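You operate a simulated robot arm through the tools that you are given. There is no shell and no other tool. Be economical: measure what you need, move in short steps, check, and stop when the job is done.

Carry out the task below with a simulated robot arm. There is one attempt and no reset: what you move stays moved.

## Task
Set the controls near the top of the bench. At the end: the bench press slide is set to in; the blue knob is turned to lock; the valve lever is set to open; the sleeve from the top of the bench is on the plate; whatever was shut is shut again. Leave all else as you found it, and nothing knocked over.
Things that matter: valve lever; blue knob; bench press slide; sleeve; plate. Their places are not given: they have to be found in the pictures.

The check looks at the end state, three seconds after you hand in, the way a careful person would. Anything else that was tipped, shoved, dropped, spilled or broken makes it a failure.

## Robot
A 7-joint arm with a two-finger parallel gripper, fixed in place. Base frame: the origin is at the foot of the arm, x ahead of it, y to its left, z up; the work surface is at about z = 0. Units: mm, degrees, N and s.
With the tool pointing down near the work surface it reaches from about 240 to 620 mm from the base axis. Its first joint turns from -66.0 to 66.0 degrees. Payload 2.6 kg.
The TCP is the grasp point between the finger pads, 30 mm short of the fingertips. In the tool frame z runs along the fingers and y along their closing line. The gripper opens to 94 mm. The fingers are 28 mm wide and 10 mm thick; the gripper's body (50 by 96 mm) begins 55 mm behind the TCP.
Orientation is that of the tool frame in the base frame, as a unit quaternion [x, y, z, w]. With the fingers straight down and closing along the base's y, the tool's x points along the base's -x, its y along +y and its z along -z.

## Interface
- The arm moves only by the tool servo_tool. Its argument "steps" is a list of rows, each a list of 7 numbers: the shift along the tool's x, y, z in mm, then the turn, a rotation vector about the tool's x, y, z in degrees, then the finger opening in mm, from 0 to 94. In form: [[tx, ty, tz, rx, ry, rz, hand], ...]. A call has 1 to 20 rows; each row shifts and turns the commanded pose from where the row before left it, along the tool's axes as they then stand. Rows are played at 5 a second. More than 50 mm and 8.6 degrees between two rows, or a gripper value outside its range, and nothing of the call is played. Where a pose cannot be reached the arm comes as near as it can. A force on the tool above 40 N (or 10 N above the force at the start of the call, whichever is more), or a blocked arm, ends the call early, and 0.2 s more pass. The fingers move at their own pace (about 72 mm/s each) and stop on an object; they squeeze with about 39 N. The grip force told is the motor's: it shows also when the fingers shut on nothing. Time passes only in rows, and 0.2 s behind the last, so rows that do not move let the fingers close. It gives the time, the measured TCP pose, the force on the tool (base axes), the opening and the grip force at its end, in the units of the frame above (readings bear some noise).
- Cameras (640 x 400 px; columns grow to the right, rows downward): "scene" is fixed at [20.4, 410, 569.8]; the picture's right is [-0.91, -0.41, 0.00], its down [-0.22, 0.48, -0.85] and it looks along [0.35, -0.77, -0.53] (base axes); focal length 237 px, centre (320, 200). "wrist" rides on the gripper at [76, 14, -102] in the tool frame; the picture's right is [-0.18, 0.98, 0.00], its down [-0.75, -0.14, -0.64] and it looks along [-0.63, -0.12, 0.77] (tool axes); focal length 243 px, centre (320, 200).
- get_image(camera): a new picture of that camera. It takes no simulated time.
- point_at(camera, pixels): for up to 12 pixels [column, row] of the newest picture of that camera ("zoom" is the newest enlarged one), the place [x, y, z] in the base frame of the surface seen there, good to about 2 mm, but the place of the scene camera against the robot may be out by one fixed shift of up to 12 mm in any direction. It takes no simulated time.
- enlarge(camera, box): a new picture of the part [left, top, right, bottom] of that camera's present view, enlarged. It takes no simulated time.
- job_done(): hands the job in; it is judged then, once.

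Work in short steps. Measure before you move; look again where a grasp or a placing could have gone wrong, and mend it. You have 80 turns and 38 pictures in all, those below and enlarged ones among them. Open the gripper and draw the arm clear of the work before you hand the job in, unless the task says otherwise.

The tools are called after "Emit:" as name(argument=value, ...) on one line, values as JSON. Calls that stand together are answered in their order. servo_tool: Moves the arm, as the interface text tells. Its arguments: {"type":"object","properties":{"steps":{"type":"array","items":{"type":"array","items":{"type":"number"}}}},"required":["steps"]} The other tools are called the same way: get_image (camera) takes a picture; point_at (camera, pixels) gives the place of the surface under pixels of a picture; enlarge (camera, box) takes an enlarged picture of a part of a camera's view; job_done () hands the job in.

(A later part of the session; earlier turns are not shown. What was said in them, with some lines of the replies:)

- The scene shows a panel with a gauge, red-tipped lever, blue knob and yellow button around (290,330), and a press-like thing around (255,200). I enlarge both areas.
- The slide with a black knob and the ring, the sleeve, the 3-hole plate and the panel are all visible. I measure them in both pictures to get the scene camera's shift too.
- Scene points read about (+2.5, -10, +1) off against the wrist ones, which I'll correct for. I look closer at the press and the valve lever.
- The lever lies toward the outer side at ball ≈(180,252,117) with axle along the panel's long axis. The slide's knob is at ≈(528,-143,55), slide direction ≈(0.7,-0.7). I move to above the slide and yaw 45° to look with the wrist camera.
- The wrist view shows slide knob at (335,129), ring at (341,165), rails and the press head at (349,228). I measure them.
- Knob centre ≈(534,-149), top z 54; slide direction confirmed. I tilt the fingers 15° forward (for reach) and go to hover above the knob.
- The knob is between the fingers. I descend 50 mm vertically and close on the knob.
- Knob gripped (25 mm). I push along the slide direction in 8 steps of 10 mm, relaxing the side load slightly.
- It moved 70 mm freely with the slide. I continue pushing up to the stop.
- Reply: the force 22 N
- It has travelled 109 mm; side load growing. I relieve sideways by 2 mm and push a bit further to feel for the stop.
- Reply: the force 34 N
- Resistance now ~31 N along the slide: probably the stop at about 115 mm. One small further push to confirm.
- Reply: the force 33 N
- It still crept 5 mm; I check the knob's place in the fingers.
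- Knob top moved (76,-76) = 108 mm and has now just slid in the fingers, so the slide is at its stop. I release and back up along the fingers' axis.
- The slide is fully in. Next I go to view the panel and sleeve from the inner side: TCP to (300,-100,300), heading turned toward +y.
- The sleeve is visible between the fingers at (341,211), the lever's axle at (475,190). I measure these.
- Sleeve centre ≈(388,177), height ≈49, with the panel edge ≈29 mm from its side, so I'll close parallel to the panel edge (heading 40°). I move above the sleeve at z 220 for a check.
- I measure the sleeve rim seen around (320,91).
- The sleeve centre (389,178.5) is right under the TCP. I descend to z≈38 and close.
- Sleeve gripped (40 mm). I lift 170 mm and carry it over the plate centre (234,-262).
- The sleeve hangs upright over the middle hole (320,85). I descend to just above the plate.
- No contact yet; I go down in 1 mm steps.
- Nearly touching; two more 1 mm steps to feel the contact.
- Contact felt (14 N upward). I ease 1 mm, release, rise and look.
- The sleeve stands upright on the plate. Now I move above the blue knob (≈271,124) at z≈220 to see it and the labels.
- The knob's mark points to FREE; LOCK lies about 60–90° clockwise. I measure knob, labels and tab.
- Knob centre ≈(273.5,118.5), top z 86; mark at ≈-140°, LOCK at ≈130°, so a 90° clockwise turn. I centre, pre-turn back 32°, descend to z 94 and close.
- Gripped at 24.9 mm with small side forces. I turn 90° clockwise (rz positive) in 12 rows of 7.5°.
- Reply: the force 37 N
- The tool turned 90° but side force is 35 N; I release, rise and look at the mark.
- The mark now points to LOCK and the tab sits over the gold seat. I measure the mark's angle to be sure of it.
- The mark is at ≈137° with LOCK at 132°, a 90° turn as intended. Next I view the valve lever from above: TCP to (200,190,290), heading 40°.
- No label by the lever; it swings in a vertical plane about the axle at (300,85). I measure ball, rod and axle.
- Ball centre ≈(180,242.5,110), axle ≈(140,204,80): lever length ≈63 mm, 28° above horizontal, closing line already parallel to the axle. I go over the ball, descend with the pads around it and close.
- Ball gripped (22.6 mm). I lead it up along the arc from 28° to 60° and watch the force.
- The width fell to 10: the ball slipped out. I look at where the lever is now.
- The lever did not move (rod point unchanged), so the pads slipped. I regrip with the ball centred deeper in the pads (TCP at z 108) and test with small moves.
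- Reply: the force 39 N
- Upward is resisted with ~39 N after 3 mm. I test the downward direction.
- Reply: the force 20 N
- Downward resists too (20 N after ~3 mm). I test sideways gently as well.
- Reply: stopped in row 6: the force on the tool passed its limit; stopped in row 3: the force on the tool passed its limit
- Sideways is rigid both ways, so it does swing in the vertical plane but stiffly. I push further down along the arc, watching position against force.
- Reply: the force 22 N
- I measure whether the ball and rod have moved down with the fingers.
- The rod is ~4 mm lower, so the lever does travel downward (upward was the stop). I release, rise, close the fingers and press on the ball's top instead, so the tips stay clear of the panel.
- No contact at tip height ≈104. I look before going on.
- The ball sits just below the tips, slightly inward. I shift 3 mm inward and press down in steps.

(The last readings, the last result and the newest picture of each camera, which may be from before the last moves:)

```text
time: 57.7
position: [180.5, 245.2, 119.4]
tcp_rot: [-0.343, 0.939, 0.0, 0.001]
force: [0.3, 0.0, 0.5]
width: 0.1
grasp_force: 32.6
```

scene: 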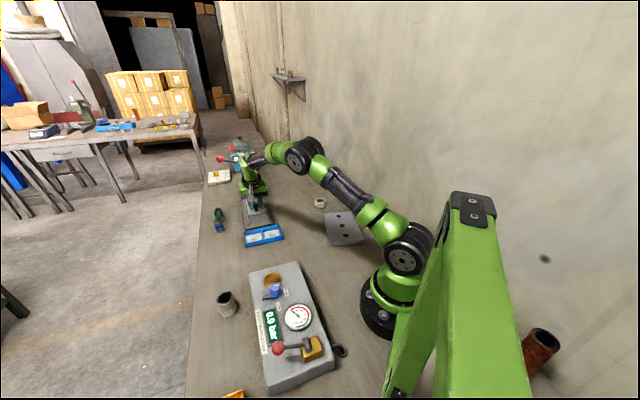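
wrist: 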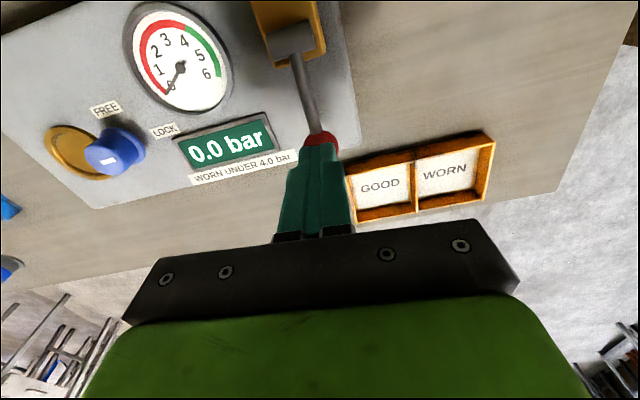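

No force yet at tip z≈89; either the lever now moves easily or the tips miss it. I check with the scene camera.

Emit:
enlarge(camera="scene", box=[245, 310, 345, 390])

Emit:
point_at(camera="zoom", pixels=[[320, 190], [300, 190], [280, 190], [260, 190], [240, 200], [220, 200], [200, 200], [180, 200]])

```text
5.00 times, centred on (295, 350) of scene
```

zoom: 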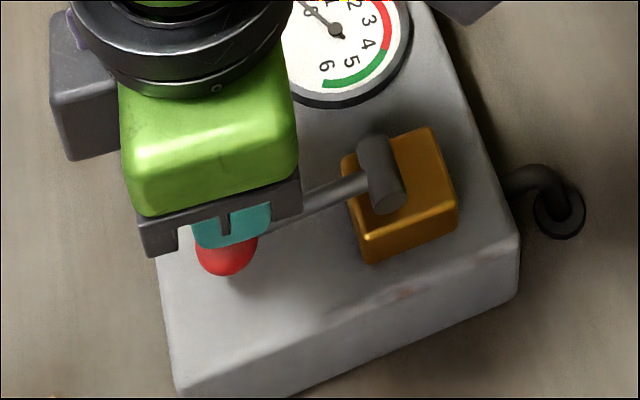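

```text
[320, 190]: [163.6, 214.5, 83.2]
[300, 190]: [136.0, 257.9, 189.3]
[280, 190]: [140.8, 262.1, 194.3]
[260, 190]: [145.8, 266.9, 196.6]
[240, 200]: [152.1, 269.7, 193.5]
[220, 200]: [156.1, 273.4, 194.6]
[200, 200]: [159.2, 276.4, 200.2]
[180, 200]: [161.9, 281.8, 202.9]
```

The lever follows down (rod now nearly level, ball under the tips). I continue pressing down until the stop shows.

Emit:
servo_tool(steps=[[0, 0, 4, 0, 0, 0, 0], [0, 0, 4, 0, 0, 0, 0], [0, 0, 3, 0, 0, 0, 0], [0, 0, 0, 0, 0, 0, 0]])

```text
time: 58.3
position: [183.2, 247.3, 115.6]
tcp_rot: [-0.342, 0.94, 0.0, 0.003]
force: [-5.1, -7.4, 22.6]
width: 0.0
grasp_force: 33.5
stopped in row 3: the force on the tool passed its limit (the readings are from after the stop); the commanded pose is now the measured one
```

A firm stop at tip z≈86 (lever about level). I rise and look at lever and gauge.

Emit:
servo_tool(steps=[[0, 0, -30, 0, 0, 0, 0], [10, -10, -40, 0, 0, 0, 40], [10, -10, -40, 0, 0, 0, 40], [0, 0, 0, 0, 0, 0, 40]])

Emit:
enlarge(camera="wrist", box=[160, 0, 480, 200])

```text
time: 59.3
position: [180.1, 216.8, 224.4]
tcp_rot: [-0.343, 0.939, -0.001, 0.002]
force: [0.7, 0.0, 0.5]
width: 39.5
grasp_force: 0.0
```

```text
2.00 times, centred on (320, 100) of wrist
```

zoom: 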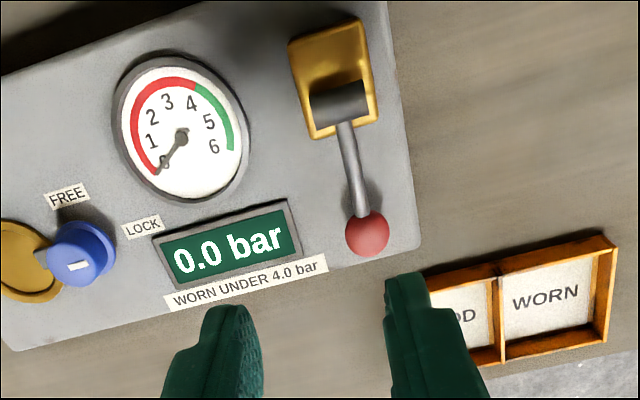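

Emit:
point_at(camera="zoom", pixels=[[367, 232], [350, 232], [384, 232], [367, 250], [352, 175], [346, 140], [338, 105], [343, 86]])

```text
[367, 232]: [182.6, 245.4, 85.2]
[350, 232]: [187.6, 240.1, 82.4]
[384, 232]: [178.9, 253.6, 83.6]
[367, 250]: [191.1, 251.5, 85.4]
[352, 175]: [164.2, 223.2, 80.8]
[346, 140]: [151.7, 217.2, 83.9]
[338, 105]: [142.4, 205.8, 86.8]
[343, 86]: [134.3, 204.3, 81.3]
```

The lever now lies level at a stop; display still 0.0. To know whether its first position (28°) was the other end or the middle, I regrip the ball and lead it up along the arc, watching for the block.

Emit:
servo_tool(steps=[[-11, 10.5, 0, 0, 0, 0, 50], [-11, 10.4, 0, 0, 0, 0, 50], [0, 0, 40, 0, 0, 0, 50], [0, 0, 40, 0, 0, 0, 50], [0, 0, 35, 0, 0, 0, 50], [0, 0, 25, 0, 0, 0, 50], [0, 0, 0, 0, 0, 0, 5], [0, 0, 0, 0, 0, 0, 5], [0, 0, 0, 0, 0, 0, 5], [0, 0, -4, 0, 0, 0, 5], [0, 0, -4, 0, 0, 0, 5], [0.5, 0, -4, 0, 0, 0, 5], [0.8, 0, -4, 0, 0, 0, 5], [1, 0, -4, 0, 0, 0, 5], [0, 0, 0, 0, 0, 0, 5]])

```text
time: 62.5
position: [183.2, 246.9, 104.1]
tcp_rot: [-0.343, 0.939, 0.001, 0.003]
force: [8.8, 2.1, -16.0]
width: 22.2
grasp_force: 45.0
```

The lever follows with ~17 N friction. I continue past 28°.

Emit:
servo_tool(steps=[[1.1, 0, -3.1, 0, 0, 0, 5], [1.1, 0, -3.1, 0, 0, 0, 5], [1.4, 0, -3, 0, 0, 0, 5], [1.4, 0, -3, 0, 0, 0, 5], [0, 0, 0, 0, 0, 0, 5]])

Emit:
servo_tool(steps=[[1.7, 0, -2.8, 0, 0, 0, 5], [1.7, 0, -2.8, 0, 0, 0, 5], [1.9, 0, -2.7, 0, 0, 0, 5], [1.9, 0, -2.7, 0, 0, 0, 5], [0, 0, 0, 0, 0, 0, 5]])

```text
time: 63.7
position: [179.5, 243.5, 116.5]
tcp_rot: [-0.343, 0.939, 0.001, 0.004]
force: [20.5, 1.9, -10.5]
width: 22.8
grasp_force: 45.2
```

```text
time: 64.9
position: [174.3, 237.4, 126.7]
tcp_rot: [-0.345, 0.939, 0.001, 0.005]
force: [25.8, 1.0, -8.0]
width: 22.9
grasp_force: 45.0
```

TCP is now 10 mm above the old height with width still 22.9. I look whether the ball came along.

Emit:
get_image(camera="wrist")

Emit:
point_at(camera="wrist", pixels=[[318, 180], [305, 140], [298, 110], [310, 160], [316, 150], [318, 165]])

```text
4 pictures are left
```

wrist: 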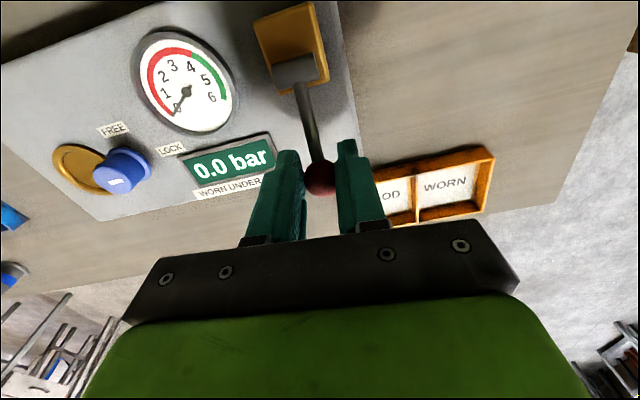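

```text
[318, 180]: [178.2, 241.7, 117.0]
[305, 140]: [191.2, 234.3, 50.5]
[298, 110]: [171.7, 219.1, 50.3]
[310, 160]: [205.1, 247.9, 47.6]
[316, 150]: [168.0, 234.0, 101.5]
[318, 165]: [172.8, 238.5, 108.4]
```

The ball sits at its first position (surface z 117 vs 119), so 28° is the upper stop and the only travel is down: open = down. I release, rise, close and press it down to the lower stop again.

Emit:
servo_tool(steps=[[0, 0, 0, 0, 0, 0, 50], [0, 0, 0, 0, 0, 0, 50], [0, 0, -32, 0, 0, 0, 50], [-7, 1, 0, 0, 0, 0, 0], [0, 0, 0, 0, 0, 0, 0], [0, 0, 0, 0, 0, 0, 0], [0, 0, 8, 0, 0, 0, 0], [-1, 0, 6, 0, 0, 0, 0], [-1, 0, 5, 0, 0, 0, 0], [-1, 0, 5, 0, 0, 0, 0], [-1, 0, 5, 0, 0, 0, 0], [-1, 0, 4, 0, 0, 0, 0], [-0.5, 0, 4, 0, 0, 0, 0], [0, 0, 3, 0, 0, 0, 0], [0, 0, 3, 0, 0, 0, 0], [0, 0, 2, 0, 0, 0, 0], [0, 0, 2, 0, 0, 0, 0]])

```text
time: 68.5
position: [182.9, 248.1, 114.5]
tcp_rot: [-0.34, 0.94, 0.0, 0.004]
force: [-4.5, -7.2, 22.7]
width: 0.0
grasp_force: 33.2
stopped in row 17: the force on the tool passed its limit (the readings are from after the stop); the commanded pose is now the measured one
```

The lower stop is reached again (z 114.5, force limit). I rise, open and draw back, then check everything in the scene.

Emit:
servo_tool(steps=[[0, 0, -30, 0, 0, 0, 0], [0, 0, -40, 0, 0, 0, 60], [0, 0, -40, 0, 0, 0, 94], [0, 0, -40, 0, 0, 0, 94], [-15, -45, -20, 0, 0, 0, 94], [-15, -45, -20, 0, 0, 0, 94], [-15, -45, -20, 0, 0, 0, 94], [-15, -45, -20, 0, 0, 0, 94]])

Emit:
get_image(camera="scene")

Emit:
enlarge(camera="scene", box=[190, 240, 370, 400])

Emit:
enlarge(camera="scene", box=[190, 130, 370, 250])

```text
refused: row 5 steps farther than a row can; nothing moved
```

```text
3 pictures are left
```

scene: 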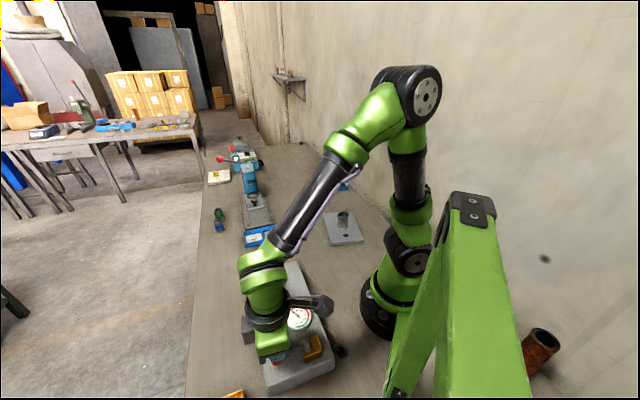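

```text
2.50 times, centred on (280, 320) of scene
```

zoom: 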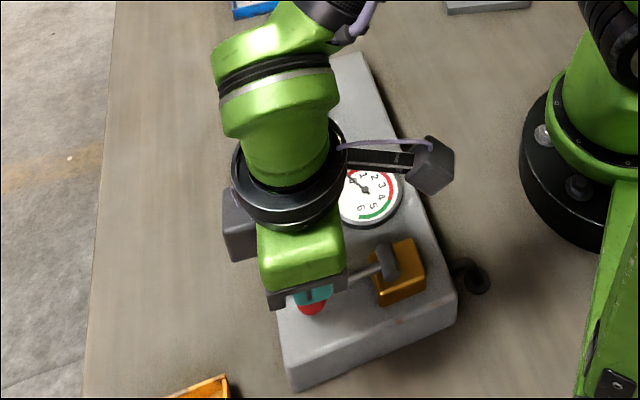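

```text
3.33 times, centred on (280, 190) of scene
```

zoom: 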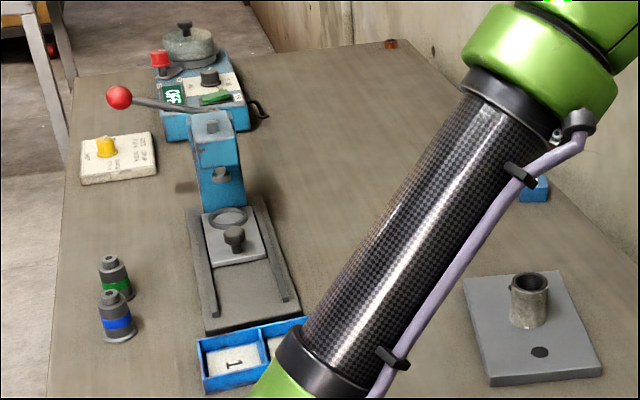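

Slide and sleeve are as wanted; only the retreat was refused (step too long). I retreat in smaller rows and use the last picture on the panel.

Emit:
servo_tool(steps=[[0, 0, -30, 0, 0, 0, 0], [0, 0, -40, 0, 0, 0, 60], [0, 0, -40, 0, 0, 0, 94], [0, 0, -40, 0, 0, 0, 94], [-10, -40, -15, 0, 0, 0, 94], [-10, -40, -15, 0, 0, 0, 94], [-10, -40, -15, 0, 0, 0, 94], [-10, -40, -15, 0, 0, 0, 94], [-10, -40, -15, 0, 0, 0, 94], [-10, -40, -15, 0, 0, 0, 94]])

Emit:
enlarge(camera="scene", box=[235, 250, 365, 400])

Emit:
point_at(camera="zoom", pixels=[[240, 280], [250, 270], [230, 270], [300, 250], [340, 240]])

```text
time: 70.7
position: [381.9, 101.9, 356.2]
tcp_rot: [-0.342, 0.94, 0.0, 0.003]
force: [-0.2, 0.2, 0.1]
width: 94.0
grasp_force: 0.1
```

```text
2.67 times, centred on (300, 325) of scene
```

zoom: 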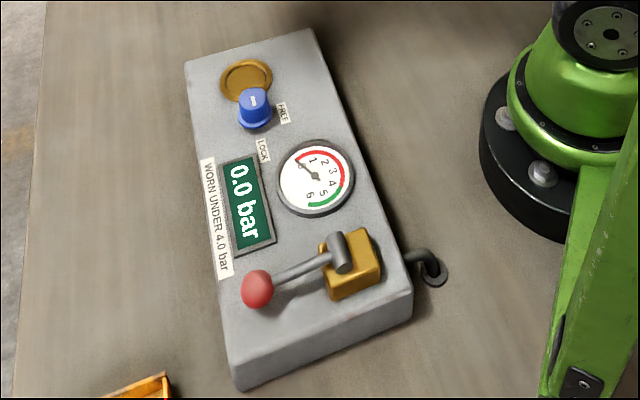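

```text
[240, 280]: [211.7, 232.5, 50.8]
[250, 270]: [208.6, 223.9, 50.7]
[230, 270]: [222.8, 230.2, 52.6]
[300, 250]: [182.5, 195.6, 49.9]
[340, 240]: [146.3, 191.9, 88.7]
```

The lever is down at its stop, the knob at LOCK, the slide in and the sleeve upright on the plate; the arm is clear with the gripper open. I hand in.

Emit:
job_done()

```text
The job is handed in.
```

I handed in the job with all four settings made, but two of my readings were inferred, not confirmed: the valve's open direction and which plate was meant.

- **Slide:** pushed in about 108 mm, to its stop.
- **Blue knob:** turned 90° clockwise; its mark points at LOCK.
- **Valve lever:** pressed down to its lower stop. It carries no labels. I took down as open because up was blocked, but the gauge still read 0.0 bar, so it doesn't confirm this.
- **Sleeve:** standing upright on the three-hole plate, over the middle hole. I took that plate to be the one meant.
- **Everything else:** I saw nothing that had been shut and needed closing again, and nothing else disturbed in the last pictures.
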